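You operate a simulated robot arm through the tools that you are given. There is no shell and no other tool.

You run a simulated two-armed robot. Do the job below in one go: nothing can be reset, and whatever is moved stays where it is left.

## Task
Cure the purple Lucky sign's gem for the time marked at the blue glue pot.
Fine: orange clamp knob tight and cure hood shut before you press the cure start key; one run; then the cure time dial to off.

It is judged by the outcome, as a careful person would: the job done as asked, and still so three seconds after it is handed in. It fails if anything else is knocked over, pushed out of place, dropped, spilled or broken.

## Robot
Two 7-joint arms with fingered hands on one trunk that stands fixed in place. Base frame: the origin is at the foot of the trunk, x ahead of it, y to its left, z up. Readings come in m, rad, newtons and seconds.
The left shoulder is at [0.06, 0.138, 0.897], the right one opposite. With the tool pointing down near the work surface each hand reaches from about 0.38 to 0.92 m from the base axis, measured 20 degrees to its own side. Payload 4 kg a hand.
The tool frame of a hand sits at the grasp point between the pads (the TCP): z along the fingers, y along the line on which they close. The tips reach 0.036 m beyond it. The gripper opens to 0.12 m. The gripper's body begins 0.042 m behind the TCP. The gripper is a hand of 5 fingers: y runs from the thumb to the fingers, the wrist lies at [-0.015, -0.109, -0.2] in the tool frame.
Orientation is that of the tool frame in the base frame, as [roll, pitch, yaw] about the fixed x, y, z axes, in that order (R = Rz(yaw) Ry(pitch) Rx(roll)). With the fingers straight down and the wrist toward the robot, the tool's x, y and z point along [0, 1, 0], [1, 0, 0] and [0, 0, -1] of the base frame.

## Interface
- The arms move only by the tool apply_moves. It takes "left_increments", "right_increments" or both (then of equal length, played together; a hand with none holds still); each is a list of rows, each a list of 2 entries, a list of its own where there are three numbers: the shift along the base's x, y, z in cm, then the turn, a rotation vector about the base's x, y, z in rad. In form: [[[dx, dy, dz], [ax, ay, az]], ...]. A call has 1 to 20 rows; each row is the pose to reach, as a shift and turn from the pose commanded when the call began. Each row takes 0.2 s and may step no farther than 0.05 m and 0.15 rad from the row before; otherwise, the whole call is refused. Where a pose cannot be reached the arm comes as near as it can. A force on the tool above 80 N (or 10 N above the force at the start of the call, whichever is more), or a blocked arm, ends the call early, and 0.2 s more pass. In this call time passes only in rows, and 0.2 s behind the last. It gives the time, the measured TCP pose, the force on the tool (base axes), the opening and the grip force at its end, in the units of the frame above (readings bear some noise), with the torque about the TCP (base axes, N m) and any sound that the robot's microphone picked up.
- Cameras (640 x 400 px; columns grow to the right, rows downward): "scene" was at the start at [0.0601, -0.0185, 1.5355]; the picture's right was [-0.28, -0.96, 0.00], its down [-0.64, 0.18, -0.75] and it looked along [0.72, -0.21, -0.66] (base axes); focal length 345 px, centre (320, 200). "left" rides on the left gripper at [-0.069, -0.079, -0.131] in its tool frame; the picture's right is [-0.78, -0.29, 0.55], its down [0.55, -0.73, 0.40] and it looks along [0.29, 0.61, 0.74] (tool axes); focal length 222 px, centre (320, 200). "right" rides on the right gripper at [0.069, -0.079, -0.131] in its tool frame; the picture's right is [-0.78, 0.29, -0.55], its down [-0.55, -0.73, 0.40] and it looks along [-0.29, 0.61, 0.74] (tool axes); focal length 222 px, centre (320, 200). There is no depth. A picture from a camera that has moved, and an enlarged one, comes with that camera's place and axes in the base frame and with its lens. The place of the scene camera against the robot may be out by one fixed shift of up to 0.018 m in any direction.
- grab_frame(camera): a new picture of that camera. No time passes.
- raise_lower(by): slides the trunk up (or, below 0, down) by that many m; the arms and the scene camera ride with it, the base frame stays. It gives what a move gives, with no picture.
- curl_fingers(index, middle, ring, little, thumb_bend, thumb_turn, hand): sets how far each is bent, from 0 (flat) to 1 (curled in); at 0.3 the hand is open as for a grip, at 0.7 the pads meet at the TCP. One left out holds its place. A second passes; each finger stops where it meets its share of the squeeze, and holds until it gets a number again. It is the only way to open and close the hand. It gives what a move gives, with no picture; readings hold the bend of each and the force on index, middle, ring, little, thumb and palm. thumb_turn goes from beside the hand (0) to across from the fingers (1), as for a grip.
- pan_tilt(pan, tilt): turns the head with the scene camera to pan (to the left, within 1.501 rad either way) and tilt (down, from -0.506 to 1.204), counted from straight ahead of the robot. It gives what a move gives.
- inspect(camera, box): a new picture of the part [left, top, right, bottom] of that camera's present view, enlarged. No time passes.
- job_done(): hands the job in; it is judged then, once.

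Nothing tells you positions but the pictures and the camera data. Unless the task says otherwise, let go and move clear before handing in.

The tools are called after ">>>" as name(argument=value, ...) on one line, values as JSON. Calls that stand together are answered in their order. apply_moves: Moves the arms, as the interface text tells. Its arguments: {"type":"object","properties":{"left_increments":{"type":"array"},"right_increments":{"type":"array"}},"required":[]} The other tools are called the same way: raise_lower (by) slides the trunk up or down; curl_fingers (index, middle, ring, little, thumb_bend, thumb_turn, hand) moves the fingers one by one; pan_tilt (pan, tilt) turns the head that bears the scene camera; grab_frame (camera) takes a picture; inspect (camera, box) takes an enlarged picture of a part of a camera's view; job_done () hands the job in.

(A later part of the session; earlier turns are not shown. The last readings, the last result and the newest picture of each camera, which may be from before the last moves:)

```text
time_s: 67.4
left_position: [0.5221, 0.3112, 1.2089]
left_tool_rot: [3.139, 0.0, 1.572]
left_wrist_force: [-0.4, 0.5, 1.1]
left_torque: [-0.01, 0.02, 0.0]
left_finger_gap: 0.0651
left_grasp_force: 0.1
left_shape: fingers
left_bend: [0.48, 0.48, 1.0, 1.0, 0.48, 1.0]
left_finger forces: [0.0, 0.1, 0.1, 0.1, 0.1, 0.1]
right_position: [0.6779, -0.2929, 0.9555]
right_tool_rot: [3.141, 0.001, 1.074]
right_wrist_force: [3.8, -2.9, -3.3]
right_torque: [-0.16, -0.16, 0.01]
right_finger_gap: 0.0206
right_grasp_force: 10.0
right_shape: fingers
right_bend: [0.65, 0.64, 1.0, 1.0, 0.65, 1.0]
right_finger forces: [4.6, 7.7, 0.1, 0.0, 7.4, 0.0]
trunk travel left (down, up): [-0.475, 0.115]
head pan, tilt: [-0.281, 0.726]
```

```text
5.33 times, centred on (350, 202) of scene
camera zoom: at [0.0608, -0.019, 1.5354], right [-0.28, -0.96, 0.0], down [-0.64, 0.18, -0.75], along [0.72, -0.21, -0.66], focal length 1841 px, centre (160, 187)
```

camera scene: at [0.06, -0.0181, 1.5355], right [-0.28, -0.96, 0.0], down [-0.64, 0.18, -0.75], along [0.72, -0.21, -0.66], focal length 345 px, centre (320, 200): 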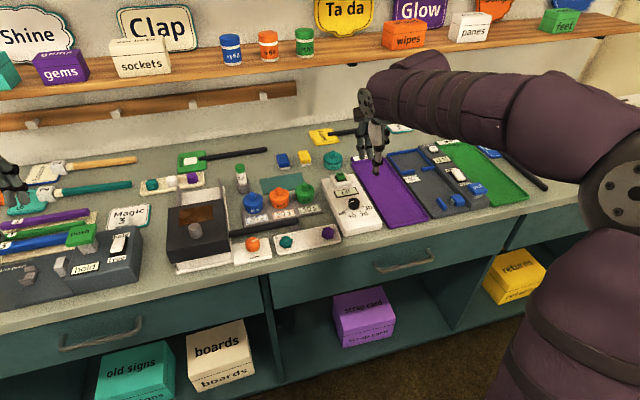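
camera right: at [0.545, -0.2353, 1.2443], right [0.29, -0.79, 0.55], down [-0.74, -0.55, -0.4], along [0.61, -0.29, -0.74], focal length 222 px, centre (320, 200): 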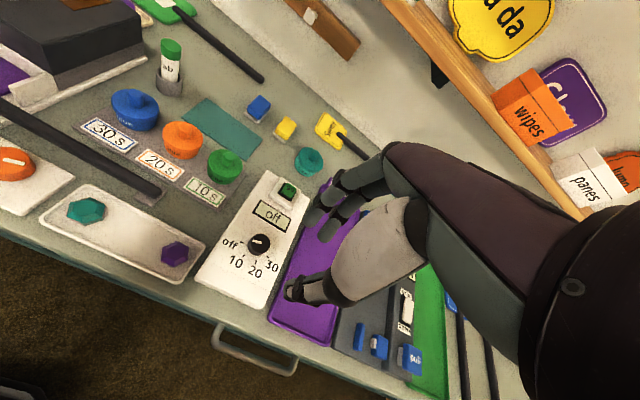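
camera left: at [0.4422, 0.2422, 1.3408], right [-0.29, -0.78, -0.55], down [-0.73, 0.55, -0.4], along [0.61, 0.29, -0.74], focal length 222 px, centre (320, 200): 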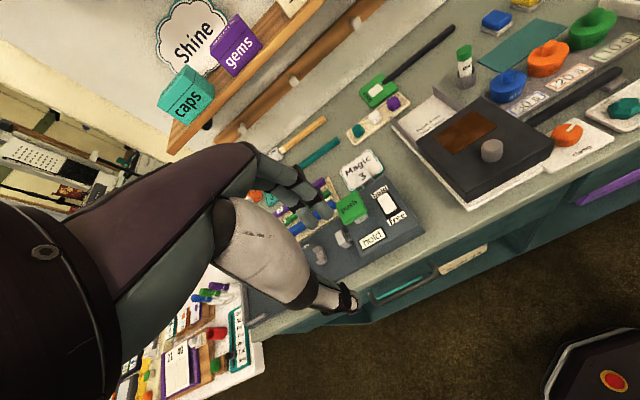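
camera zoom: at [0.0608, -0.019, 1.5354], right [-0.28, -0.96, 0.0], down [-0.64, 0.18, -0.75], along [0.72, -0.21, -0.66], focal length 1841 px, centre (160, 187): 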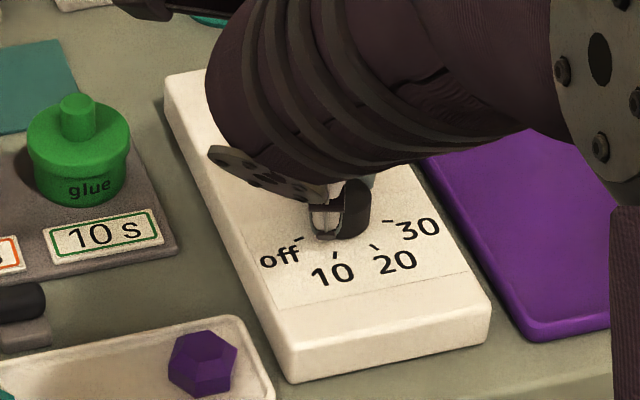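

The display changed from "off" to "time", so the dial is turning. I'll continue.

>>> apply_moves(right_increments=[[[-0.04, 0.01, 0], [0, 0, 0.12]], [[-0.09, 0.03, 0], [0, 0, 0.24]], [[-0.14, 0.04, 0], [0, 0, 0.36]], [[-0.18, 0.05, 0], [0, 0, 0.48]], [[-0.23, 0.05, 0], [0, 0, 0.6]]])

>>> inspect(camera="right", box=[200, 130, 440, 330])

>>> inspect(camera="scene", box=[315, 165, 385, 240])

```text
time_s: 68.6
left_position: [0.5224, 0.3135, 1.2088]
left_tool_rot: [3.141, 0.002, 1.57]
left_wrist_force: [0.2, 0.5, -0.1]
left_torque: [0.0, 0.01, 0.0]
left_finger_gap: 0.0652
left_grasp_force: 0.0
left_shape: fingers
left_bend: [0.48, 0.48, 1.0, 1.0, 0.48, 1.0]
left_finger forces: [0.0, 0.1, 0.0, 0.0, 0.0, 0.0]
right_position: [0.6755, -0.2923, 0.9552]
right_tool_rot: [3.141, -0.002, 1.672]
right_wrist_force: [4.7, -0.8, -1.7]
right_torque: [-0.06, -0.17, -0.03]
right_finger_gap: 0.0203
right_grasp_force: 10.4
right_shape: fingers
right_bend: [0.66, 0.65, 1.0, 1.0, 0.65, 1.0]
right_finger forces: [4.3, 7.4, 0.0, 0.0, 7.9, 0.1]
trunk travel left (down, up): [-0.475, 0.115]
head pan, tilt: [-0.281, 0.726]
```

```text
2.00 times, centred on (320, 230) of right
camera zoom: at [0.5899, -0.2319, 1.0851], right [0.37, -0.75, 0.55], down [-0.68, -0.62, -0.4], along [0.64, -0.22, -0.74], focal length 444 px, centre (320, 140)
```

zoom: 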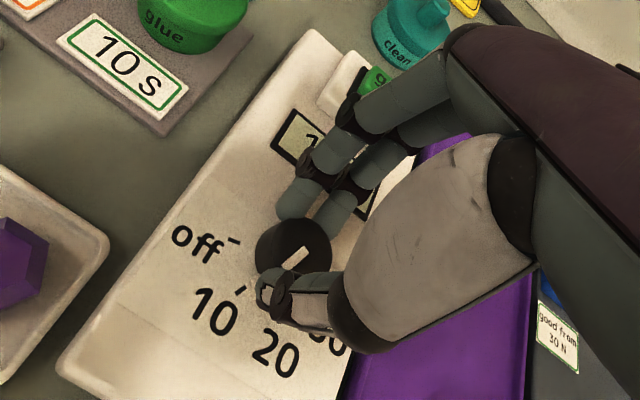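

```text
5.33 times, centred on (350, 202) of scene
camera zoom: at [0.0605, -0.0187, 1.5355], right [-0.28, -0.96, 0.0], down [-0.64, 0.18, -0.75], along [0.72, -0.21, -0.66], focal length 1841 px, centre (160, 187)
```

zoom: 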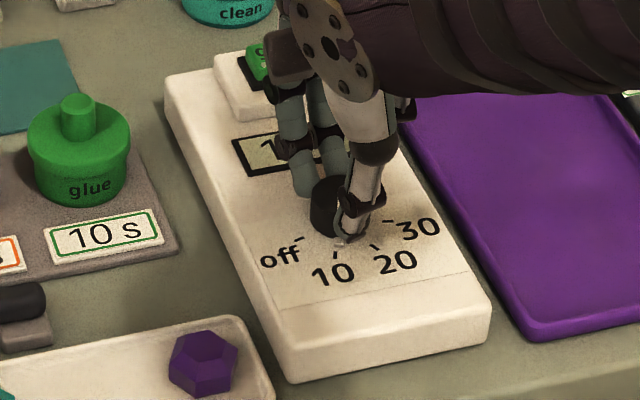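

The display now shows the first digit of "10", so the dial is passing that setting. I'll keep turning.

>>> apply_moves(right_increments=[[[0, -0.01, 0], [0, 0, 0.12]], [[-0.03, -0.02, 0], [0, 0, 0.24]], [[-0.08, -0.04, 0], [0, 0, 0.36]], [[-0.13, -0.07, 0], [0, 0, 0.48]], [[-0.18, -0.1, 0], [0, 0, 0.6]]])

>>> inspect(camera="right", box=[200, 130, 440, 330])

>>> inspect(camera="scene", box=[315, 165, 385, 240])

```text
time_s: 69.8
left_position: [0.5237, 0.3138, 1.2083]
left_tool_rot: [-3.141, 0.0, 1.569]
left_wrist_force: [1.0, 0.4, -0.4]
left_torque: [-0.02, -0.05, -0.03]
left_finger_gap: 0.0652
left_grasp_force: 0.0
left_shape: fingers
left_bend: [0.48, 0.48, 1.0, 1.0, 0.48, 1.0]
left_finger forces: [0.0, 0.0, 0.0, 0.0, 0.0, 0.0]
right_position: [0.6737, -0.2919, 0.955]
right_tool_rot: [3.141, 0.0, 2.272]
right_wrist_force: [2.1, 3.5, -1.7]
right_torque: [0.11, -0.1, 0.01]
right_finger_gap: 0.0202
right_grasp_force: 10.0
right_shape: fingers
right_bend: [0.66, 0.65, 1.0, 1.0, 0.65, 1.0]
right_finger forces: [5.1, 6.8, 0.0, 0.0, 8.0, 0.0]
trunk travel left (down, up): [-0.475, 0.115]
head pan, tilt: [-0.281, 0.726]
```

```text
2.00 times, centred on (320, 230) of right
camera zoom: at [0.5683, -0.2915, 1.0854], right [0.73, -0.41, 0.55], down [-0.21, -0.89, -0.4], along [0.65, 0.18, -0.74], focal length 444 px, centre (320, 140)
```

zoom: 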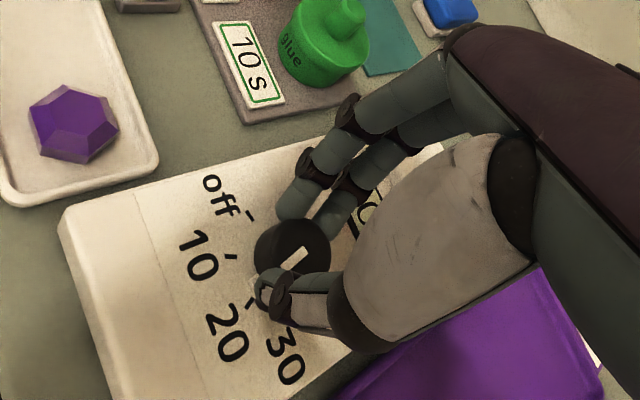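

```text
5.33 times, centred on (350, 202) of scene
camera zoom: at [0.0604, -0.0182, 1.5355], right [-0.28, -0.96, 0.0], down [-0.64, 0.18, -0.75], along [0.72, -0.21, -0.66], focal length 1841 px, centre (160, 187)
```

zoom: 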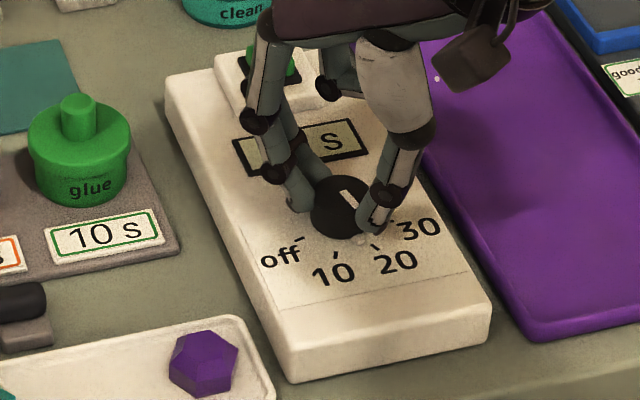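

The mark now points at about 20. I'll turn the remaining 45° to 30.

>>> apply_moves(right_increments=[[[0, -0.02, 0], [0, 0, 0.13]], [[-0.02, -0.05, 0], [0, 0, 0.26]], [[-0.05, -0.09, 0], [0, 0, 0.39]], [[-0.08, -0.13, 0], [0, 0, 0.52]], [[-0.1, -0.18, 0], [0, 0, 0.65]], [[-0.12, -0.22, 0], [0, 0, 0.75]]])

>>> inspect(camera="right", box=[200, 130, 440, 330])

>>> inspect(camera="scene", box=[315, 165, 385, 240])

```text
time_s: 71.2
left_position: [0.5224, 0.3133, 1.2089]
left_tool_rot: [-3.141, 0.0, 1.571]
left_wrist_force: [-0.1, -0.1, -0.1]
left_torque: [-0.03, 0.01, 0.01]
left_finger_gap: 0.0653
left_grasp_force: 0.1
left_shape: fingers
left_bend: [0.48, 0.48, 1.0, 1.0, 0.48, 1.0]
left_finger forces: [0.0, 0.1, 0.0, 0.1, 0.0, 0.1]
right_position: [0.6716, -0.2951, 0.9559]
right_tool_rot: [-3.141, -0.001, 3.022]
right_wrist_force: [-2.4, 4.2, -0.1]
right_torque: [0.12, 0.09, 0.0]
right_finger_gap: 0.0201
right_grasp_force: 10.1
right_shape: fingers
right_bend: [0.66, 0.65, 1.0, 1.0, 0.65, 1.0]
right_finger forces: [5.7, 6.7, 0.0, 0.1, 8.4, 0.1]
trunk travel left (down, up): [-0.475, 0.115]
head pan, tilt: [-0.281, 0.726]
```

```text
2.00 times, centred on (320, 230) of right
camera zoom: at [0.5937, -0.3657, 1.0852], right [0.81, 0.2, 0.55], down [0.46, -0.79, -0.4], along [0.36, 0.57, -0.74], focal length 444 px, centre (320, 140)
```

zoom: 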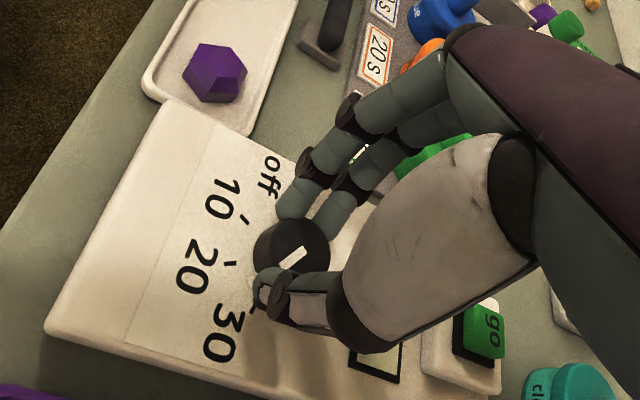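

```text
5.33 times, centred on (350, 202) of scene
camera zoom: at [0.0598, -0.0181, 1.5355], right [-0.28, -0.96, 0.0], down [-0.64, 0.18, -0.75], along [0.72, -0.21, -0.66], focal length 1841 px, centre (160, 187)
```

zoom: 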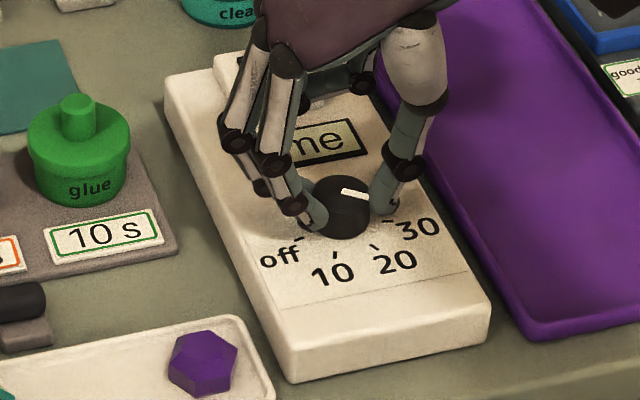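

The display shows "time" between settings and the mark is just short of 30, so I'll turn a little more.

>>> apply_moves(right_increments=[[[0.01, -0.02, 0], [0, 0, 0.08]], [[0.02, -0.04, 0], [0, 0, 0.16]]])

>>> inspect(camera="scene", box=[315, 165, 385, 240])

>>> inspect(camera="right", box=[200, 150, 440, 350])

```text
time_s: 71.8
left_position: [0.5216, 0.3137, 1.2095]
left_tool_rot: [3.14, 0.0, 1.571]
left_wrist_force: [-0.3, 0.0, -0.5]
left_torque: [0.0, -0.03, -0.01]
left_finger_gap: 0.0656
left_grasp_force: 0.1
left_shape: fingers
left_bend: [0.48, 0.48, 1.0, 1.0, 0.48, 1.0]
left_finger forces: [0.0, 0.1, 0.0, 0.1, 0.0, 0.0]
right_position: [0.6715, -0.2957, 0.9563]
right_tool_rot: [-3.141, -0.001, -3.102]
right_wrist_force: [-4.4, 3.9, -2.3]
right_torque: [0.17, 0.09, 0.01]
right_finger_gap: 0.0204
right_grasp_force: 10.5
right_shape: fingers
right_bend: [0.66, 0.65, 1.0, 1.0, 0.65, 1.0]
right_finger forces: [5.9, 6.9, 0.0, 0.0, 7.9, 0.1]
trunk travel left (down, up): [-0.475, 0.115]
head pan, tilt: [-0.281, 0.726]
```

```text
5.33 times, centred on (350, 202) of scene
camera zoom: at [0.06, -0.018, 1.5355], right [-0.28, -0.96, 0.0], down [-0.64, 0.18, -0.75], along [0.72, -0.21, -0.66], focal length 1841 px, centre (160, 187)
```

zoom: 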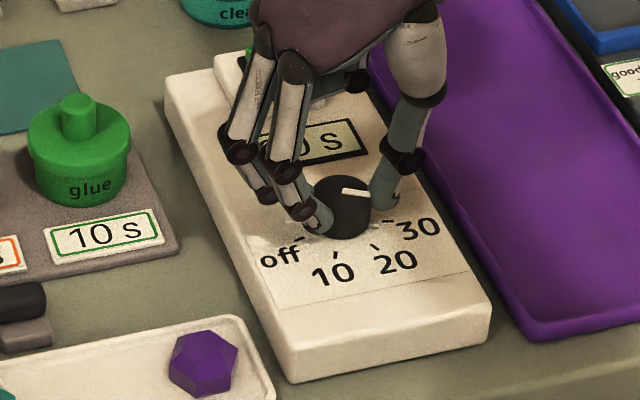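

```text
2.00 times, centred on (320, 250) of right
camera zoom: at [0.6058, -0.3779, 1.0855], right [0.77, 0.32, 0.55], down [0.58, -0.71, -0.4], along [0.26, 0.62, -0.74], focal length 444 px, centre (320, 100)
```

zoom: 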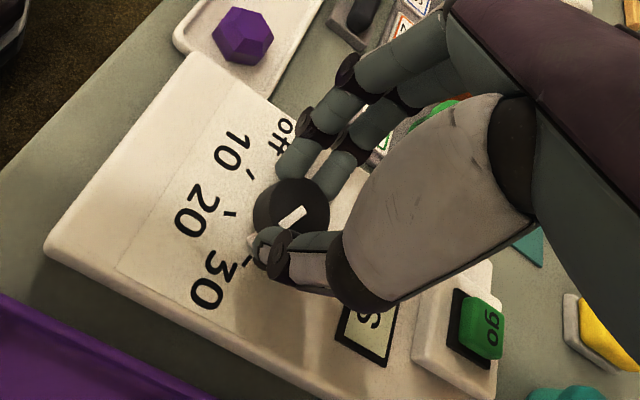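

The display now reads "?0 s". I'll turn a little further to be well inside the setting, then read it clearly.

>>> apply_moves(right_increments=[[[0.02, -0.02, 0], [0, 0, 0.08]], [[0.05, -0.04, 0], [0, 0, 0.16]], [[0.07, -0.05, 0], [0, 0, 0.22]]])

>>> inspect(camera="scene", box=[315, 165, 385, 240])

>>> inspect(camera="right", box=[200, 150, 440, 350])

```text
time_s: 72.6
left_position: [0.5215, 0.3119, 1.2093]
left_tool_rot: [-3.141, -0.001, 1.571]
left_wrist_force: [0.7, 0.6, -0.4]
left_torque: [0.05, 0.01, -0.04]
left_finger_gap: 0.0652
left_grasp_force: 0.0
left_shape: fingers
left_bend: [0.48, 0.48, 1.0, 1.0, 0.48, 1.0]
left_finger forces: [0.1, 0.0, 0.0, 0.1, 0.0, 0.1]
right_position: [0.6726, -0.2958, 0.9567]
right_tool_rot: [3.141, -0.001, -2.881]
right_wrist_force: [-8.1, 3.6, -3.6]
right_torque: [0.15, 0.24, -0.05]
right_finger_gap: 0.0204
right_grasp_force: 10.3
right_shape: fingers
right_bend: [0.65, 0.65, 1.0, 1.0, 0.65, 1.0]
right_finger forces: [7.0, 6.8, 0.0, 0.0, 7.7, 0.0]
trunk travel left (down, up): [-0.475, 0.115]
head pan, tilt: [-0.281, 0.726]
```

```text
5.33 times, centred on (350, 202) of scene
camera zoom: at [0.0596, -0.0182, 1.5355], right [-0.28, -0.96, 0.0], down [-0.64, 0.18, -0.75], along [0.72, -0.21, -0.66], focal length 1841 px, centre (160, 187)
```

zoom: 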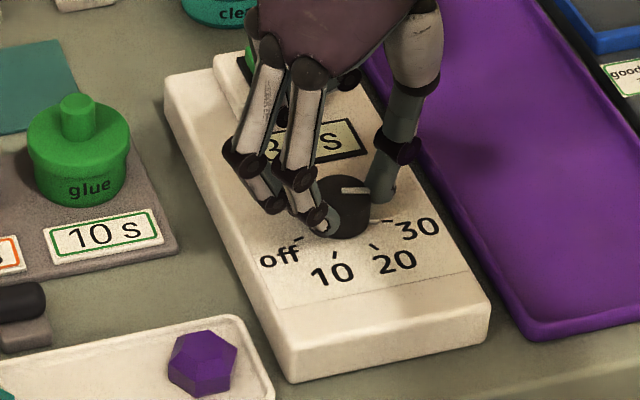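

```text
2.00 times, centred on (320, 250) of right
camera zoom: at [0.6259, -0.3914, 1.0858], right [0.68, 0.48, 0.55], down [0.72, -0.57, -0.4], along [0.12, 0.67, -0.74], focal length 444 px, centre (320, 100)
```

zoom: 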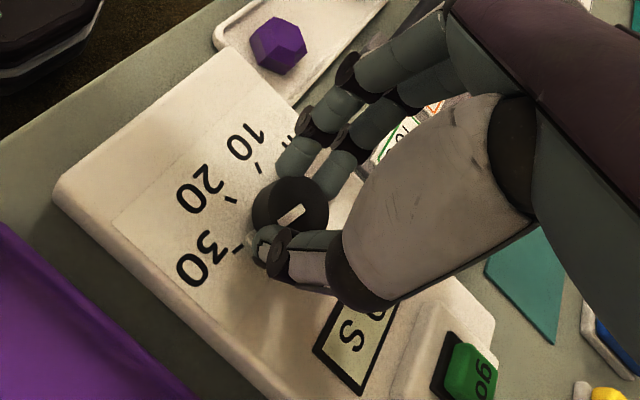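

The mark now points at the 30 tick. I'll release the dial, lift, and read the display.

>>> curl_fingers(hand="right", index=0.52, middle=0.52, thumb_bend=0.52)

>>> apply_moves(right_increments=[[[0, 0, 2], [0, 0, 0]], [[0, 0, 4], [0, 0, 0]], [[0, 0, 7], [0, 0, -0.12]], [[-1, -0.5, 9], [0, 0, -0.26]], [[-3, -1, 11], [0, 0, -0.4]], [[-5, -1, 13], [0, 0, -0.54]], [[-7, -1, 14], [0, 0, -0.68]], [[-9, -1, 15], [0, 0, -0.82]], [[-11, -1, 15], [0, 0, -0.96]], [[-11, -1, 15], [0, 0, -1.1]], [[-11, -1, 15], [0, 0, -1.24]], [[-11, -1, 15], [0, 0, -1.38]], [[-11, -1, 15], [0, 0, -1.52]], [[-11, -1, 15], [0, 0, -1.66]], [[-11, -1, 15], [0, 0, -1.8]]])

>>> inspect(camera="scene", box=[315, 165, 385, 240])

>>> grab_frame(camera="right")

```text
time_s: 73.6
left_position: [0.5218, 0.3126, 1.2089]
left_tool_rot: [3.141, 0.001, 1.57]
left_wrist_force: [0.2, 0.5, 0.1]
left_torque: [-0.05, 0.0, -0.01]
left_finger_gap: 0.0653
left_grasp_force: 0.3
left_shape: fingers
left_bend: [0.48, 0.48, 1.0, 1.0, 0.48, 1.0]
left_finger forces: [0.1, 0.0, 0.1, 0.0, 0.0, 0.0]
right_position: [0.6728, -0.2968, 0.9567]
right_tool_rot: [-3.142, 0.0, -2.884]
right_wrist_force: [-0.1, 0.2, 0.1]
right_torque: [-0.03, 0.01, -0.01]
right_finger_gap: 0.0531
right_grasp_force: 0.1
right_shape: fingers
right_bend: [0.52, 0.52, 1.0, 1.0, 0.52, 1.0]
right_finger forces: [0.1, 0.0, 0.0, 0.0, 0.1, 0.0]
trunk travel left (down, up): [-0.475, 0.115]
head pan, tilt: [-0.281, 0.726]
```

```text
time_s: 76.8
left_position: [0.5212, 0.3145, 1.2084]
left_tool_rot: [3.14, 0.001, 1.571]
left_wrist_force: [0.3, 0.4, 0.1]
left_torque: [0.02, 0.0, 0.01]
left_finger_gap: 0.0654
left_grasp_force: 0.0
left_shape: fingers
left_bend: [0.48, 0.48, 1.0, 1.0, 0.48, 1.0]
left_finger forces: [0.0, 0.0, 0.0, 0.0, 0.0, 0.0]
right_position: [0.5623, -0.3058, 1.1052]
right_tool_rot: [3.141, 0.0, 1.6]
right_wrist_force: [0.2, 0.9, 0.0]
right_torque: [0.01, -0.02, -0.03]
right_finger_gap: 0.053
right_grasp_force: 0.0
right_shape: fingers
right_bend: [0.52, 0.52, 1.0, 1.0, 0.52, 1.0]
right_finger forces: [0.0, 0.0, 0.0, 0.0, 0.1, 0.0]
trunk travel left (down, up): [-0.475, 0.115]
head pan, tilt: [-0.281, 0.726]
```

```text
5.33 times, centred on (350, 202) of scene
camera zoom: at [0.0601, -0.0183, 1.5355], right [-0.28, -0.96, 0.0], down [-0.64, 0.18, -0.75], along [0.72, -0.21, -0.66], focal length 1841 px, centre (160, 187)
```

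zoom: 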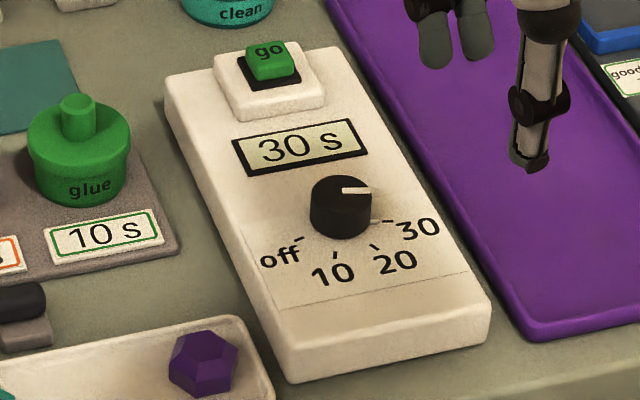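

```text
taken
camera right: at [0.4815, -0.2398, 1.2353], right [0.31, -0.78, 0.55], down [-0.72, -0.57, -0.4], along [0.62, -0.27, -0.74], focal length 222 px, centre (320, 200)
```

right: 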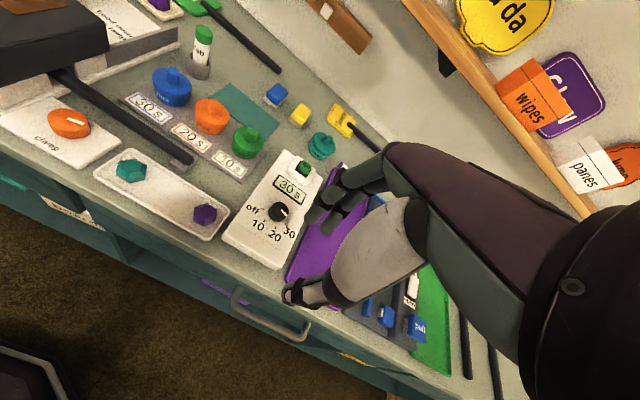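

The display reads "30 s". Before pressing go, I'll check the clamp, hood and sign once more.

>>> inspect(camera="scene", box=[155, 165, 285, 280])

>>> inspect(camera="left", box=[390, 60, 640, 240])

>>> inspect(camera="right", box=[0, 20, 200, 180])

>>> inspect(camera="right", box=[220, 130, 350, 260])

```text
3.48 times, centred on (220, 222) of scene
camera zoom: at [0.0601, -0.0183, 1.5355], right [-0.28, -0.96, 0.0], down [-0.64, 0.18, -0.75], along [0.72, -0.21, -0.66], focal length 1201 px, centre (668, 122)
```

zoom: 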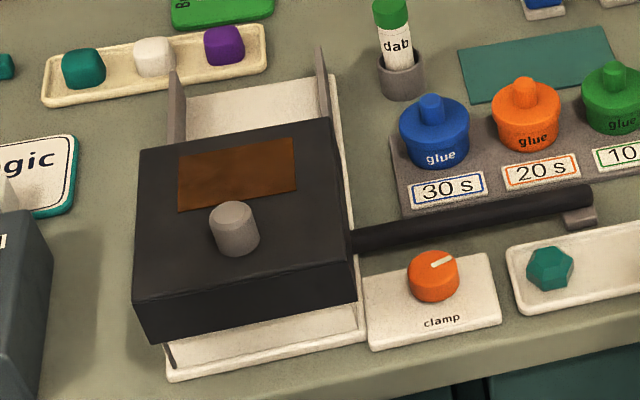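

```text
2.22 times, centred on (515, 150) of left
camera zoom: at [0.4424, 0.2418, 1.3408], right [-0.29, -0.78, -0.55], down [-0.73, 0.55, -0.4], along [0.61, 0.29, -0.74], focal length 494 px, centre (-113, 311)
```

zoom: 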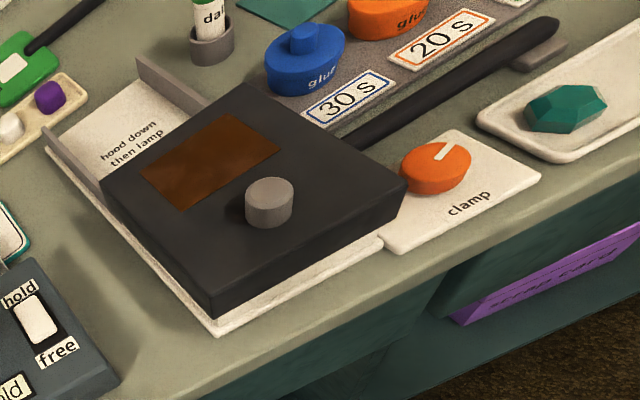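

```text
2.50 times, centred on (100, 100) of right
camera zoom: at [0.4815, -0.2398, 1.2353], right [0.31, -0.78, 0.55], down [-0.72, -0.57, -0.4], along [0.62, -0.27, -0.74], focal length 555 px, centre (870, 450)
```

zoom: 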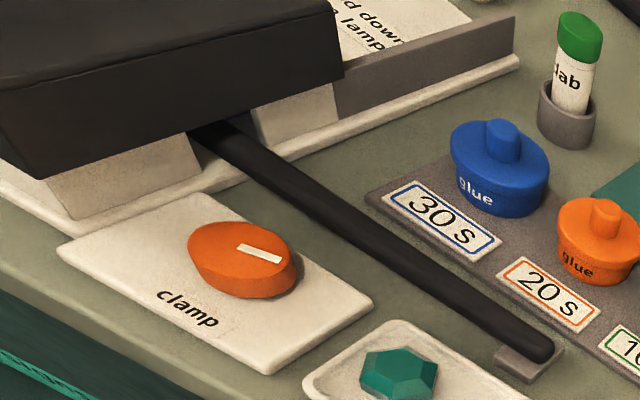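

```text
3.08 times, centred on (285, 195) of right
camera zoom: at [0.4815, -0.2398, 1.2353], right [0.31, -0.78, 0.55], down [-0.72, -0.57, -0.4], along [0.62, -0.27, -0.74], focal length 684 px, centre (428, 215)
```

zoom: 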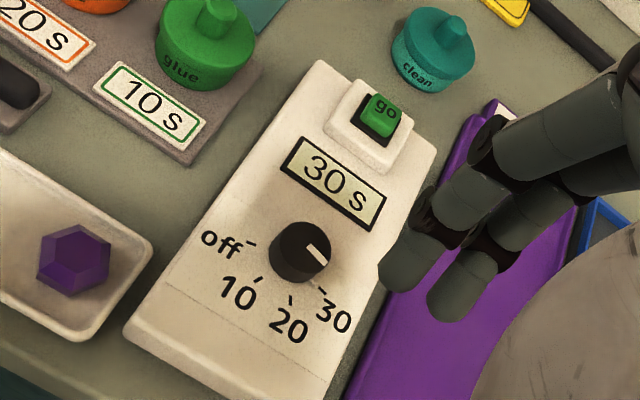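

Everything is in order. The go key's top comes out at (0.781, -0.296, 0.932). I'll leave only the right index out for pressing, curl the middle finger too, and hover with the index tip above the key.

>>> curl_fingers(hand="right", index=0.52, middle=1, ring=1, little=1, thumb_bend=0.52)

>>> apply_moves(right_increments=[[[4, 0.1, 0], [0, 0, -0.03]], [[8, 0.2, 0], [0, 0, -0.03]], [[12, 0.3, -1], [0, 0, -0.03]], [[16, 0.4, -2.5], [0, 0, -0.03]], [[18.7, 0.4, -5], [0, 0, -0.03]], [[18.7, 0.4, -8], [0, 0, -0.03]], [[18.7, 0.4, -10], [0, 0, -0.03]]])

>>> inspect(camera="right", box=[200, 130, 440, 330])

>>> inspect(camera="scene", box=[305, 140, 395, 220])

```text
time_s: 77.8
left_position: [0.5217, 0.3115, 1.2081]
left_tool_rot: [-3.141, -0.001, 1.571]
left_wrist_force: [-0.7, 0.5, -0.5]
left_torque: [0.02, 0.02, -0.01]
left_finger_gap: 0.0653
left_grasp_force: 0.2
left_shape: fingers
left_bend: [0.48, 0.48, 1.0, 1.0, 0.48, 1.0]
left_finger forces: [0.0, 0.0, 0.0, 0.1, 0.1, 0.0]
right_position: [0.5621, -0.3063, 1.1059]
right_tool_rot: [3.141, -0.001, 1.601]
right_wrist_force: [0.8, 0.3, -0.1]
right_torque: [0.0, 0.02, 0.01]
right_finger_gap: 0.0532
right_grasp_force: 0.1
right_shape: fingers
right_bend: [0.52, 1.0, 1.0, 1.0, 0.52, 1.0]
right_finger forces: [0.1, 0.0, 0.0, 0.0, 0.1, 0.1]
trunk travel left (down, up): [-0.475, 0.115]
head pan, tilt: [-0.281, 0.726]
```

```text
time_s: 79.4
left_position: [0.5215, 0.3119, 1.2087]
left_tool_rot: [-3.141, 0.0, 1.572]
left_wrist_force: [-0.2, -0.3, 0.2]
left_torque: [-0.01, -0.02, -0.01]
left_finger_gap: 0.0652
left_grasp_force: 0.1
left_shape: fingers
left_bend: [0.48, 0.48, 1.0, 1.0, 0.48, 1.0]
left_finger forces: [0.0, 0.0, 0.1, 0.1, 0.1, 0.0]
right_position: [0.7519, -0.3023, 1.0054]
right_tool_rot: [-3.14, -0.003, 1.57]
right_wrist_force: [0.3, -0.4, -0.1]
right_torque: [-0.02, -0.03, 0.01]
right_finger_gap: 0.0533
right_grasp_force: 0.2
right_shape: fingers
right_bend: [0.52, 1.0, 1.0, 1.0, 0.52, 1.0]
right_finger forces: [0.0, 0.1, 0.1, 0.0, 0.0, 0.1]
trunk travel left (down, up): [-0.475, 0.115]
head pan, tilt: [-0.281, 0.726]
```

```text
2.00 times, centred on (320, 230) of right
camera zoom: at [0.6724, -0.2345, 1.1356], right [0.29, -0.79, 0.55], down [-0.73, -0.55, -0.4], along [0.61, -0.29, -0.74], focal length 444 px, centre (320, 140)
```

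zoom: 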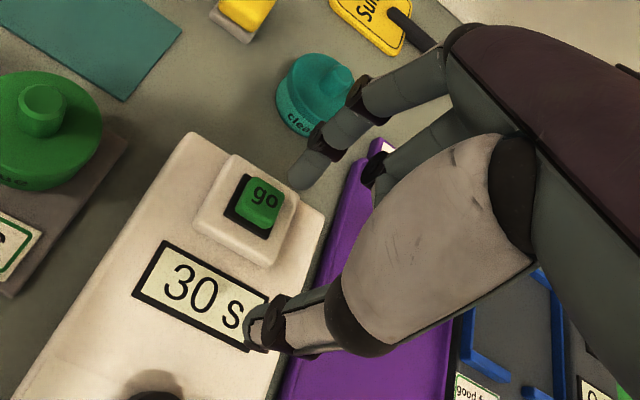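

```text
5.00 times, centred on (350, 180) of scene
camera zoom: at [0.0605, -0.0185, 1.5355], right [-0.28, -0.96, 0.0], down [-0.64, 0.18, -0.75], along [0.72, -0.21, -0.66], focal length 1726 px, centre (170, 300)
```

zoom: 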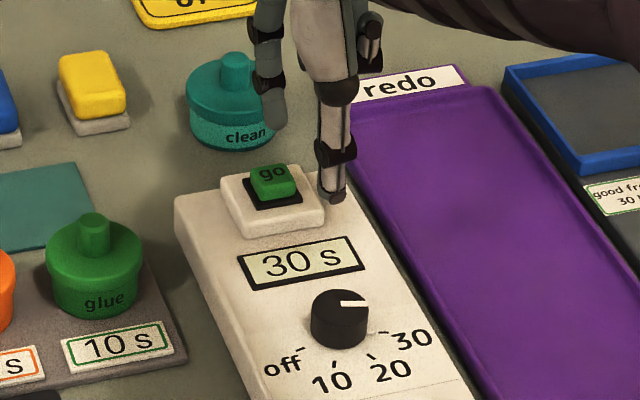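

The index tip is about 2 mm beyond and 4 mm right of the key's centre. I'll correct that and come down to just above the key.

>>> apply_moves(right_increments=[[[-0.2, 0.4, -0.8], [0, 0, 0]], [[-0.2, 0.4, -1.8], [0, 0, 0]], [[-0.2, 0.4, -2.6], [0, 0, 0]]])

>>> inspect(camera="right", box=[240, 150, 360, 250])

>>> inspect(camera="scene", box=[325, 150, 385, 200])

```text
time_s: 80.2
left_position: [0.5224, 0.3134, 1.2079]
left_tool_rot: [-3.141, 0.0, 1.57]
left_wrist_force: [0.3, 0.1, 0.0]
left_torque: [0.0, 0.04, 0.0]
left_finger_gap: 0.0654
left_grasp_force: 0.1
left_shape: fingers
left_bend: [0.48, 0.48, 1.0, 1.0, 0.48, 1.0]
left_finger forces: [0.0, 0.0, 0.1, 0.0, 0.0, 0.0]
right_position: [0.7479, -0.2977, 0.9792]
right_tool_rot: [3.141, 0.0, 1.571]
right_wrist_force: [0.1, 0.5, -0.2]
right_torque: [-0.01, 0.04, -0.04]
right_finger_gap: 0.0533
right_grasp_force: 0.1
right_shape: fingers
right_bend: [0.52, 1.0, 1.0, 1.0, 0.52, 1.0]
right_finger forces: [0.0, 0.0, 0.1, 0.1, 0.0, 0.0]
trunk travel left (down, up): [-0.475, 0.115]
head pan, tilt: [-0.281, 0.726]
```

```text
4.00 times, centred on (300, 200) of right
camera zoom: at [0.669, -0.2295, 1.1095], right [0.29, -0.78, 0.55], down [-0.73, -0.55, -0.4], along [0.61, -0.29, -0.74], focal length 888 px, centre (400, 200)
```

zoom: 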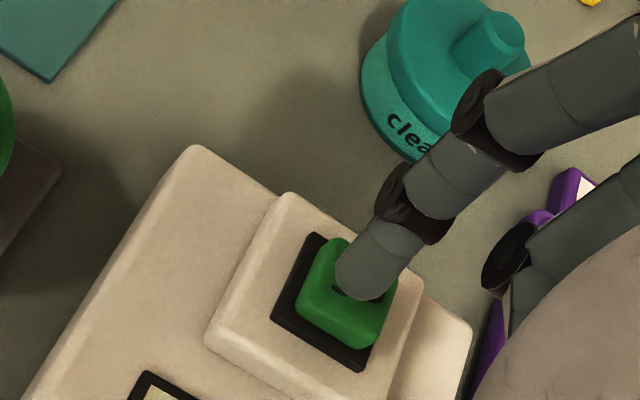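

```text
8.00 times, centred on (355, 175) of scene
camera zoom: at [0.0603, -0.0184, 1.5355], right [-0.28, -0.96, 0.0], down [-0.64, 0.18, -0.75], along [0.72, -0.21, -0.66], focal length 2761 px, centre (40, 400)
```

zoom: 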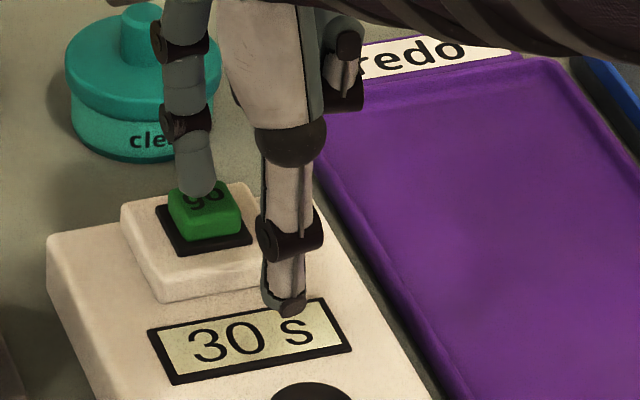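

The index tip is right over the key with a few millimetres to go. I'll press straight down in small steps.

>>> apply_moves(right_increments=[[[-0.1, -0.15, -0.4], [0, 0, 0]], [[-0.1, -0.15, -0.7], [0, 0, 0]]])

>>> inspect(camera="scene", box=[325, 150, 385, 200])

>>> inspect(camera="right", box=[240, 150, 360, 250])

```text
time_s: 80.8
left_position: [0.5213, 0.313, 1.2095]
left_tool_rot: [-3.141, 0.0, 1.572]
left_wrist_force: [0.4, 0.5, -0.8]
left_torque: [-0.02, 0.0, -0.01]
left_finger_gap: 0.0656
left_grasp_force: 0.0
left_shape: fingers
left_bend: [0.48, 0.48, 1.0, 1.0, 0.48, 1.0]
left_finger forces: [0.1, 0.0, 0.0, 0.0, 0.0, 0.1]
right_position: [0.7474, -0.3003, 0.9739]
right_tool_rot: [-3.141, 0.001, 1.57]
right_wrist_force: [-0.2, 0.0, 0.4]
right_torque: [0.03, -0.01, 0.0]
right_finger_gap: 0.0532
right_grasp_force: 1.0
right_shape: fingers
right_bend: [0.52, 1.0, 1.0, 1.0, 0.52, 1.0]
right_finger forces: [0.4, 0.1, 0.0, 0.0, 0.0, 0.1]
trunk travel left (down, up): [-0.475, 0.115]
head pan, tilt: [-0.281, 0.726]
```

```text
8.00 times, centred on (355, 175) of scene
camera zoom: at [0.0602, -0.0184, 1.5355], right [-0.28, -0.96, 0.0], down [-0.64, 0.18, -0.75], along [0.72, -0.21, -0.66], focal length 2761 px, centre (40, 400)
```

zoom: 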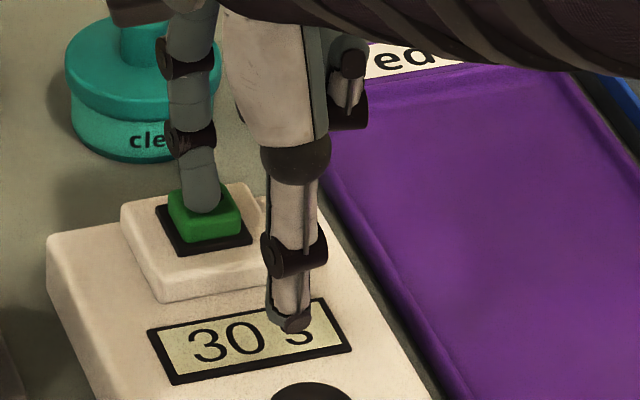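

```text
4.00 times, centred on (300, 200) of right
camera zoom: at [0.6676, -0.2312, 1.1031], right [0.29, -0.78, 0.55], down [-0.73, -0.55, -0.4], along [0.61, -0.29, -0.74], focal length 888 px, centre (400, 200)
```

zoom: 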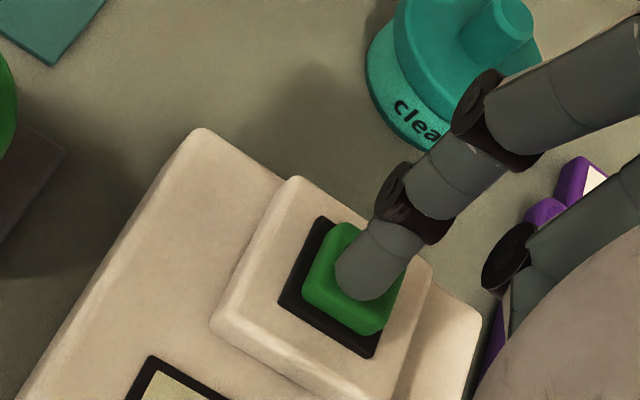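

The tip has just made contact (0.4 N) in the middle of the key. I'll press 5 mm down and read the display.

>>> apply_moves(right_increments=[[[0, 0, -0.25], [0, 0, 0]], [[0, 0, -0.5], [0, 0, 0]]])

>>> inspect(camera="scene", box=[325, 150, 385, 200])

```text
time_s: 81.4
left_position: [0.5212, 0.3129, 1.2092]
left_tool_rot: [3.14, -0.001, 1.569]
left_wrist_force: [0.2, 0.3, -0.6]
left_torque: [0.02, 0.01, -0.03]
left_finger_gap: 0.0652
left_grasp_force: 0.0
left_shape: fingers
left_bend: [0.48, 0.48, 1.0, 1.0, 0.48, 1.0]
left_finger forces: [0.0, 0.1, 0.1, 0.0, 0.0, 0.0]
right_position: [0.7464, -0.2993, 0.9695]
right_tool_rot: [3.14, 0.0, 1.57]
right_wrist_force: [0.2, -0.6, 2.9]
right_torque: [-0.01, -0.1, -0.01]
right_finger_gap: 0.0532
right_grasp_force: 1.9
right_shape: fingers
right_bend: [0.52, 1.0, 1.0, 1.0, 0.52, 1.0]
right_finger forces: [2.8, 0.0, 0.0, 0.0, 0.0, 0.1]
trunk travel left (down, up): [-0.475, 0.115]
head pan, tilt: [-0.281, 0.726]
heard: click
```

```text
8.00 times, centred on (355, 175) of scene
camera zoom: at [0.0599, -0.0184, 1.5355], right [-0.28, -0.96, 0.0], down [-0.64, 0.18, -0.75], along [0.72, -0.21, -0.66], focal length 2761 px, centre (40, 400)
```

zoom: 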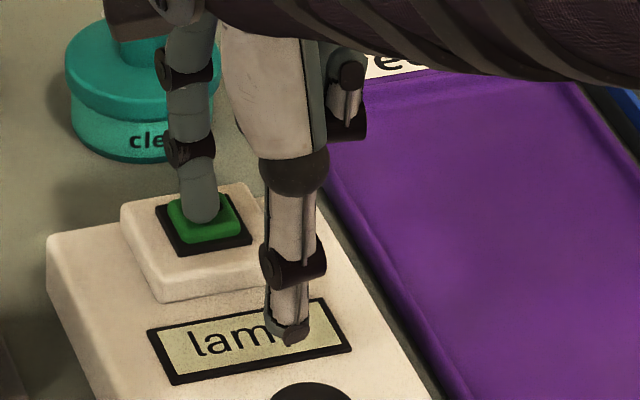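

A click was heard and the display changed to "lamp", so the run has started. I'll lift straight off the key.

>>> apply_moves(right_increments=[[[0, 0, 1], [0, 0, 0]], [[0, 0, 3], [0, 0, 0]], [[0, 0, 6], [0, 0, 0]], [[-3, 0, 9], [0, 0, 0]], [[-7, 0, 11], [0, 0, 0]]])

>>> inspect(camera="scene", box=[315, 150, 385, 240])

>>> grab_frame(camera="scene")

```text
time_s: 82.6
left_position: [0.5198, 0.3142, 1.2106]
left_tool_rot: [3.139, -0.001, 1.57]
left_wrist_force: [-0.1, -0.1, 0.5]
left_torque: [-0.02, -0.02, -0.01]
left_finger_gap: 0.0654
left_grasp_force: 0.1
left_shape: fingers
left_bend: [0.48, 0.48, 1.0, 1.0, 0.48, 1.0]
left_finger forces: [0.1, 0.1, 0.0, 0.0, 0.0, 0.1]
right_position: [0.6759, -0.3046, 1.0777]
right_tool_rot: [3.141, 0.0, 1.57]
right_wrist_force: [0.9, 0.2, 0.0]
right_torque: [0.0, -0.01, -0.03]
right_finger_gap: 0.0537
right_grasp_force: 0.1
right_shape: fingers
right_bend: [0.52, 1.0, 1.0, 1.0, 0.52, 1.0]
right_finger forces: [0.0, 0.0, 0.1, 0.0, 0.0, 0.0]
trunk travel left (down, up): [-0.475, 0.115]
head pan, tilt: [-0.281, 0.726]
```

```text
4.44 times, centred on (350, 195) of scene
camera zoom: at [0.0589, -0.0185, 1.5355], right [-0.28, -0.96, 0.0], down [-0.64, 0.18, -0.75], along [0.72, -0.21, -0.66], focal length 1534 px, centre (187, 222)
```

zoom: 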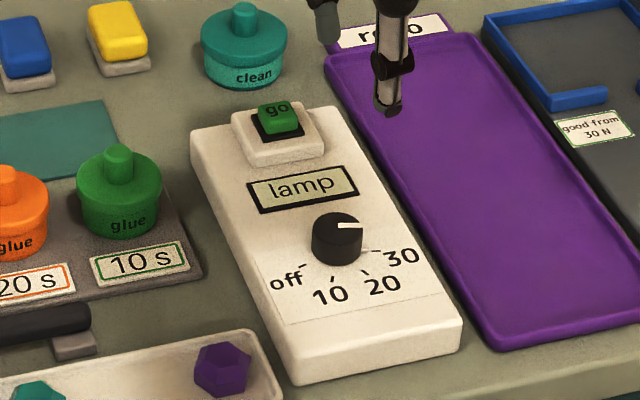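

```text
taken
camera scene: at [0.0589, -0.0185, 1.5355], right [-0.28, -0.96, 0.0], down [-0.64, 0.18, -0.75], along [0.72, -0.21, -0.66], focal length 345 px, centre (320, 200)
```

scene: 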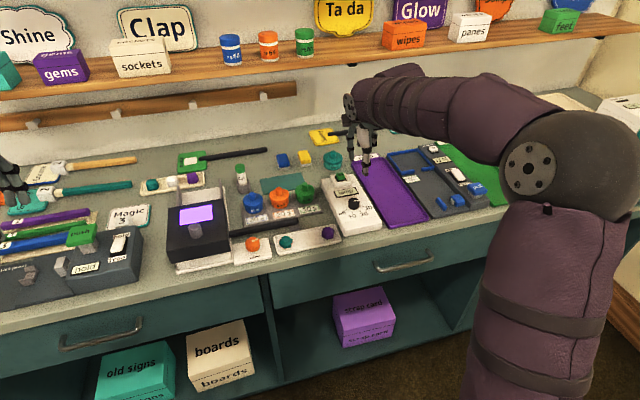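

The hood's window glows and the display reads "lamp": the 30 s run began at about t = 81.3 s. While it runs I'll only move the right hand in the air, back above the dial in its last release pose, without touching anything.

>>> curl_fingers(hand="right", index=0.52, middle=0.52, thumb_bend=0.52)

>>> apply_moves(right_increments=[[[0, 0.1, 0], [0, 0, 0.13]], [[0, 0.2, 0], [0, 0, 0.26]], [[0, 0.3, 0], [0, 0, 0.39]], [[0, 0.4, 0], [0, 0, 0.52]], [[0, 0.5, 0], [0, 0, 0.65]], [[0, 0.6, 0], [0, 0, 0.78]], [[-0.1, 0.6, 0], [0, 0, 0.91]], [[-0.1, 0.7, 0], [0, 0, 1.04]], [[-0.2, 0.7, 0], [0, 0, 1.17]], [[-0.2, 0.75, 0], [0, 0, 1.3]], [[-0.3, 0.75, 0], [0, 0, 1.43]], [[-0.3, 0.75, 0], [0, 0, 1.56]], [[-0.35, 0.75, 0], [0, 0, 1.69]], [[-0.35, 0.75, 0], [0, 0, 1.82]]])

>>> inspect(camera="scene", box=[315, 150, 385, 240])

```text
time_s: 83.6
left_position: [0.5227, 0.3139, 1.21]
left_tool_rot: [-3.141, 0.0, 1.571]
left_wrist_force: [0.3, -0.3, 0.6]
left_torque: [0.04, 0.06, -0.02]
left_finger_gap: 0.0653
left_grasp_force: 0.1
left_shape: fingers
left_bend: [0.48, 0.48, 1.0, 1.0, 0.48, 1.0]
left_finger forces: [0.0, 0.0, 0.0, 0.1, 0.0, 0.1]
right_position: [0.6764, -0.3039, 1.077]
right_tool_rot: [-3.14, 0.002, 1.57]
right_wrist_force: [0.2, 0.0, 0.1]
right_torque: [0.0, 0.0, 0.01]
right_finger_gap: 0.0533
right_grasp_force: 0.1
right_shape: fingers
right_bend: [0.52, 0.52, 1.0, 1.0, 0.52, 1.0]
right_finger forces: [0.1, 0.0, 0.1, 0.1, 0.1, 0.0]
trunk travel left (down, up): [-0.475, 0.115]
head pan, tilt: [-0.281, 0.726]
```

```text
time_s: 86.6
left_position: [0.5211, 0.3126, 1.2094]
left_tool_rot: [-3.14, 0.0, 1.572]
left_wrist_force: [-0.4, -0.2, -0.2]
left_torque: [0.05, 0.0, -0.04]
left_finger_gap: 0.0655
left_grasp_force: 0.1
left_shape: fingers
left_bend: [0.48, 0.48, 1.0, 1.0, 0.48, 1.0]
left_finger forces: [0.0, 0.0, 0.0, 0.0, 0.0, 0.0]
right_position: [0.6732, -0.2946, 1.0779]
right_tool_rot: [3.141, -0.001, -2.956]
right_wrist_force: [-0.2, 0.3, 0.5]
right_torque: [0.03, -0.01, -0.04]
right_finger_gap: 0.0536
right_grasp_force: 0.0
right_shape: fingers
right_bend: [0.52, 0.52, 1.0, 1.0, 0.52, 1.0]
right_finger forces: [0.0, 0.1, 0.0, 0.1, 0.0, 0.0]
right hand out of reach, approached as far as the arm can: row 14
trunk travel left (down, up): [-0.475, 0.115]
head pan, tilt: [-0.281, 0.726]
```

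```text
4.44 times, centred on (350, 195) of scene
camera zoom: at [0.0596, -0.0191, 1.5355], right [-0.28, -0.96, 0.0], down [-0.64, 0.18, -0.75], along [0.72, -0.21, -0.66], focal length 1534 px, centre (187, 222)
```

zoom: 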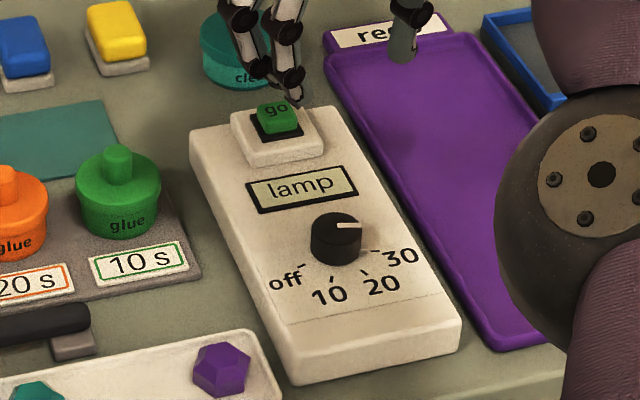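

The display still reads "lamp" and the run is going on. I'll wait without moving.

>>> apply_moves(right_increments=[[[0, 0, 0], [0, 0, 0]], [[0, 0, 0], [0, 0, 0]], [[0, 0, 0], [0, 0, 0]], [[0, 0, 0], [0, 0, 0]], [[0, 0, 0], [0, 0, 0]], [[0, 0, 0], [0, 0, 0]], [[0, 0, 0], [0, 0, 0]], [[0, 0, 0], [0, 0, 0]], [[0, 0, 0], [0, 0, 0]], [[0, 0, 0], [0, 0, 0]], [[0, 0, 0], [0, 0, 0]], [[0, 0, 0], [0, 0, 0]], [[0, 0, 0], [0, 0, 0]], [[0, 0, 0], [0, 0, 0]], [[0, 0, 0], [0, 0, 0]], [[0, 0, 0], [0, 0, 0]], [[0, 0, 0], [0, 0, 0]], [[0, 0, 0], [0, 0, 0]], [[0, 0, 0], [0, 0, 0]], [[0, 0, 0], [0, 0, 0]]])

>>> apply_moves(right_increments=[[[0, 0, 0], [0, 0, 0]], [[0, 0, 0], [0, 0, 0]], [[0, 0, 0], [0, 0, 0]], [[0, 0, 0], [0, 0, 0]], [[0, 0, 0], [0, 0, 0]], [[0, 0, 0], [0, 0, 0]], [[0, 0, 0], [0, 0, 0]], [[0, 0, 0], [0, 0, 0]], [[0, 0, 0], [0, 0, 0]], [[0, 0, 0], [0, 0, 0]], [[0, 0, 0], [0, 0, 0]], [[0, 0, 0], [0, 0, 0]], [[0, 0, 0], [0, 0, 0]], [[0, 0, 0], [0, 0, 0]], [[0, 0, 0], [0, 0, 0]], [[0, 0, 0], [0, 0, 0]], [[0, 0, 0], [0, 0, 0]], [[0, 0, 0], [0, 0, 0]], [[0, 0, 0], [0, 0, 0]], [[0, 0, 0], [0, 0, 0]]])

>>> apply_moves(right_increments=[[[0, 0, 0], [0, 0, 0]], [[0, 0, 0], [0, 0, 0]], [[0, 0, 0], [0, 0, 0]], [[0, 0, 0], [0, 0, 0]], [[0, 0, 0], [0, 0, 0]], [[0, 0, 0], [0, 0, 0]], [[0, 0, 0], [0, 0, 0]], [[0, 0, 0], [0, 0, 0]], [[0, 0, 0], [0, 0, 0]], [[0, 0, 0], [0, 0, 0]], [[0, 0, 0], [0, 0, 0]], [[0, 0, 0], [0, 0, 0]], [[0, 0, 0], [0, 0, 0]], [[0, 0, 0], [0, 0, 0]], [[0, 0, 0], [0, 0, 0]], [[0, 0, 0], [0, 0, 0]], [[0, 0, 0], [0, 0, 0]], [[0, 0, 0], [0, 0, 0]], [[0, 0, 0], [0, 0, 0]], [[0, 0, 0], [0, 0, 0]]])

>>> inspect(camera="scene", box=[160, 150, 400, 280])

```text
time_s: 90.8
left_position: [0.5222, 0.3129, 1.2082]
left_tool_rot: [-3.141, 0.0, 1.57]
left_wrist_force: [-0.2, 0.7, -0.3]
left_torque: [0.02, -0.02, -0.01]
left_finger_gap: 0.0653
left_grasp_force: 0.1
left_shape: fingers
left_bend: [0.48, 0.48, 1.0, 1.0, 0.48, 1.0]
left_finger forces: [0.0, 0.0, 0.0, 0.1, 0.0, 0.1]
right_position: [0.6734, -0.2934, 1.0785]
right_tool_rot: [-3.141, -0.002, -2.959]
right_wrist_force: [0.8, -0.4, -0.8]
right_torque: [0.01, 0.03, -0.02]
right_finger_gap: 0.0536
right_grasp_force: 0.1
right_shape: fingers
right_bend: [0.52, 0.52, 1.0, 1.0, 0.52, 1.0]
right_finger forces: [0.0, 0.0, 0.1, 0.0, 0.1, 0.0]
trunk travel left (down, up): [-0.475, 0.115]
head pan, tilt: [-0.281, 0.726]
```

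```text
time_s: 95.0
left_position: [0.5219, 0.3123, 1.209]
left_tool_rot: [3.14, -0.001, 1.569]
left_wrist_force: [-0.6, 0.2, 0.3]
left_torque: [0.0, -0.01, -0.01]
left_finger_gap: 0.0652
left_grasp_force: 0.1
left_shape: fingers
left_bend: [0.48, 0.48, 1.0, 1.0, 0.48, 1.0]
left_finger forces: [0.0, 0.0, 0.0, 0.0, 0.0, 0.1]
right_position: [0.6736, -0.2936, 1.0778]
right_tool_rot: [-3.14, 0.0, -2.958]
right_wrist_force: [0.5, -0.8, 0.8]
right_torque: [0.02, 0.01, -0.03]
right_finger_gap: 0.0533
right_grasp_force: 0.1
right_shape: fingers
right_bend: [0.52, 0.52, 1.0, 1.0, 0.52, 1.0]
right_finger forces: [0.0, 0.0, 0.0, 0.0, 0.1, 0.1]
trunk travel left (down, up): [-0.475, 0.115]
head pan, tilt: [-0.281, 0.726]
```

```text
time_s: 99.2
left_position: [0.5224, 0.3137, 1.2086]
left_tool_rot: [3.141, 0.0, 1.572]
left_wrist_force: [-0.5, 0.4, 0.7]
left_torque: [0.01, 0.03, 0.0]
left_finger_gap: 0.065
left_grasp_force: 0.0
left_shape: fingers
left_bend: [0.48, 0.48, 1.0, 1.0, 0.48, 1.0]
left_finger forces: [0.0, 0.0, 0.0, 0.0, 0.1, 0.0]
right_position: [0.6743, -0.2931, 1.0771]
right_tool_rot: [-3.142, -0.001, -2.96]
right_wrist_force: [-0.9, 0.6, 0.2]
right_torque: [0.02, 0.02, -0.01]
right_finger_gap: 0.0536
right_grasp_force: 0.1
right_shape: fingers
right_bend: [0.52, 0.52, 1.0, 1.0, 0.52, 1.0]
right_finger forces: [0.0, 0.1, 0.0, 0.0, 0.0, 0.1]
trunk travel left (down, up): [-0.475, 0.115]
head pan, tilt: [-0.281, 0.726]
```

```text
2.67 times, centred on (280, 215) of scene
camera zoom: at [0.0602, -0.0185, 1.5355], right [-0.28, -0.96, 0.0], down [-0.64, 0.18, -0.75], along [0.72, -0.21, -0.66], focal length 920 px, centre (427, 160)
```

zoom: 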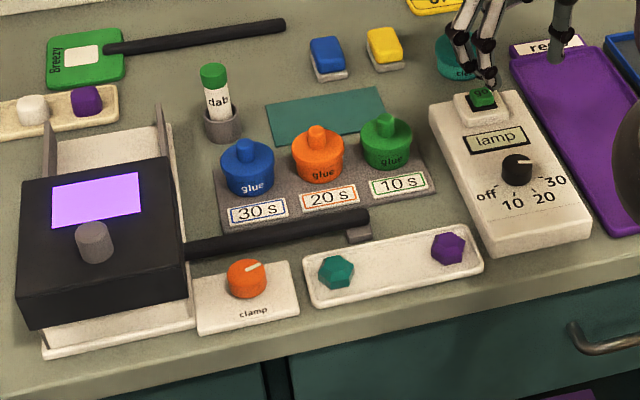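

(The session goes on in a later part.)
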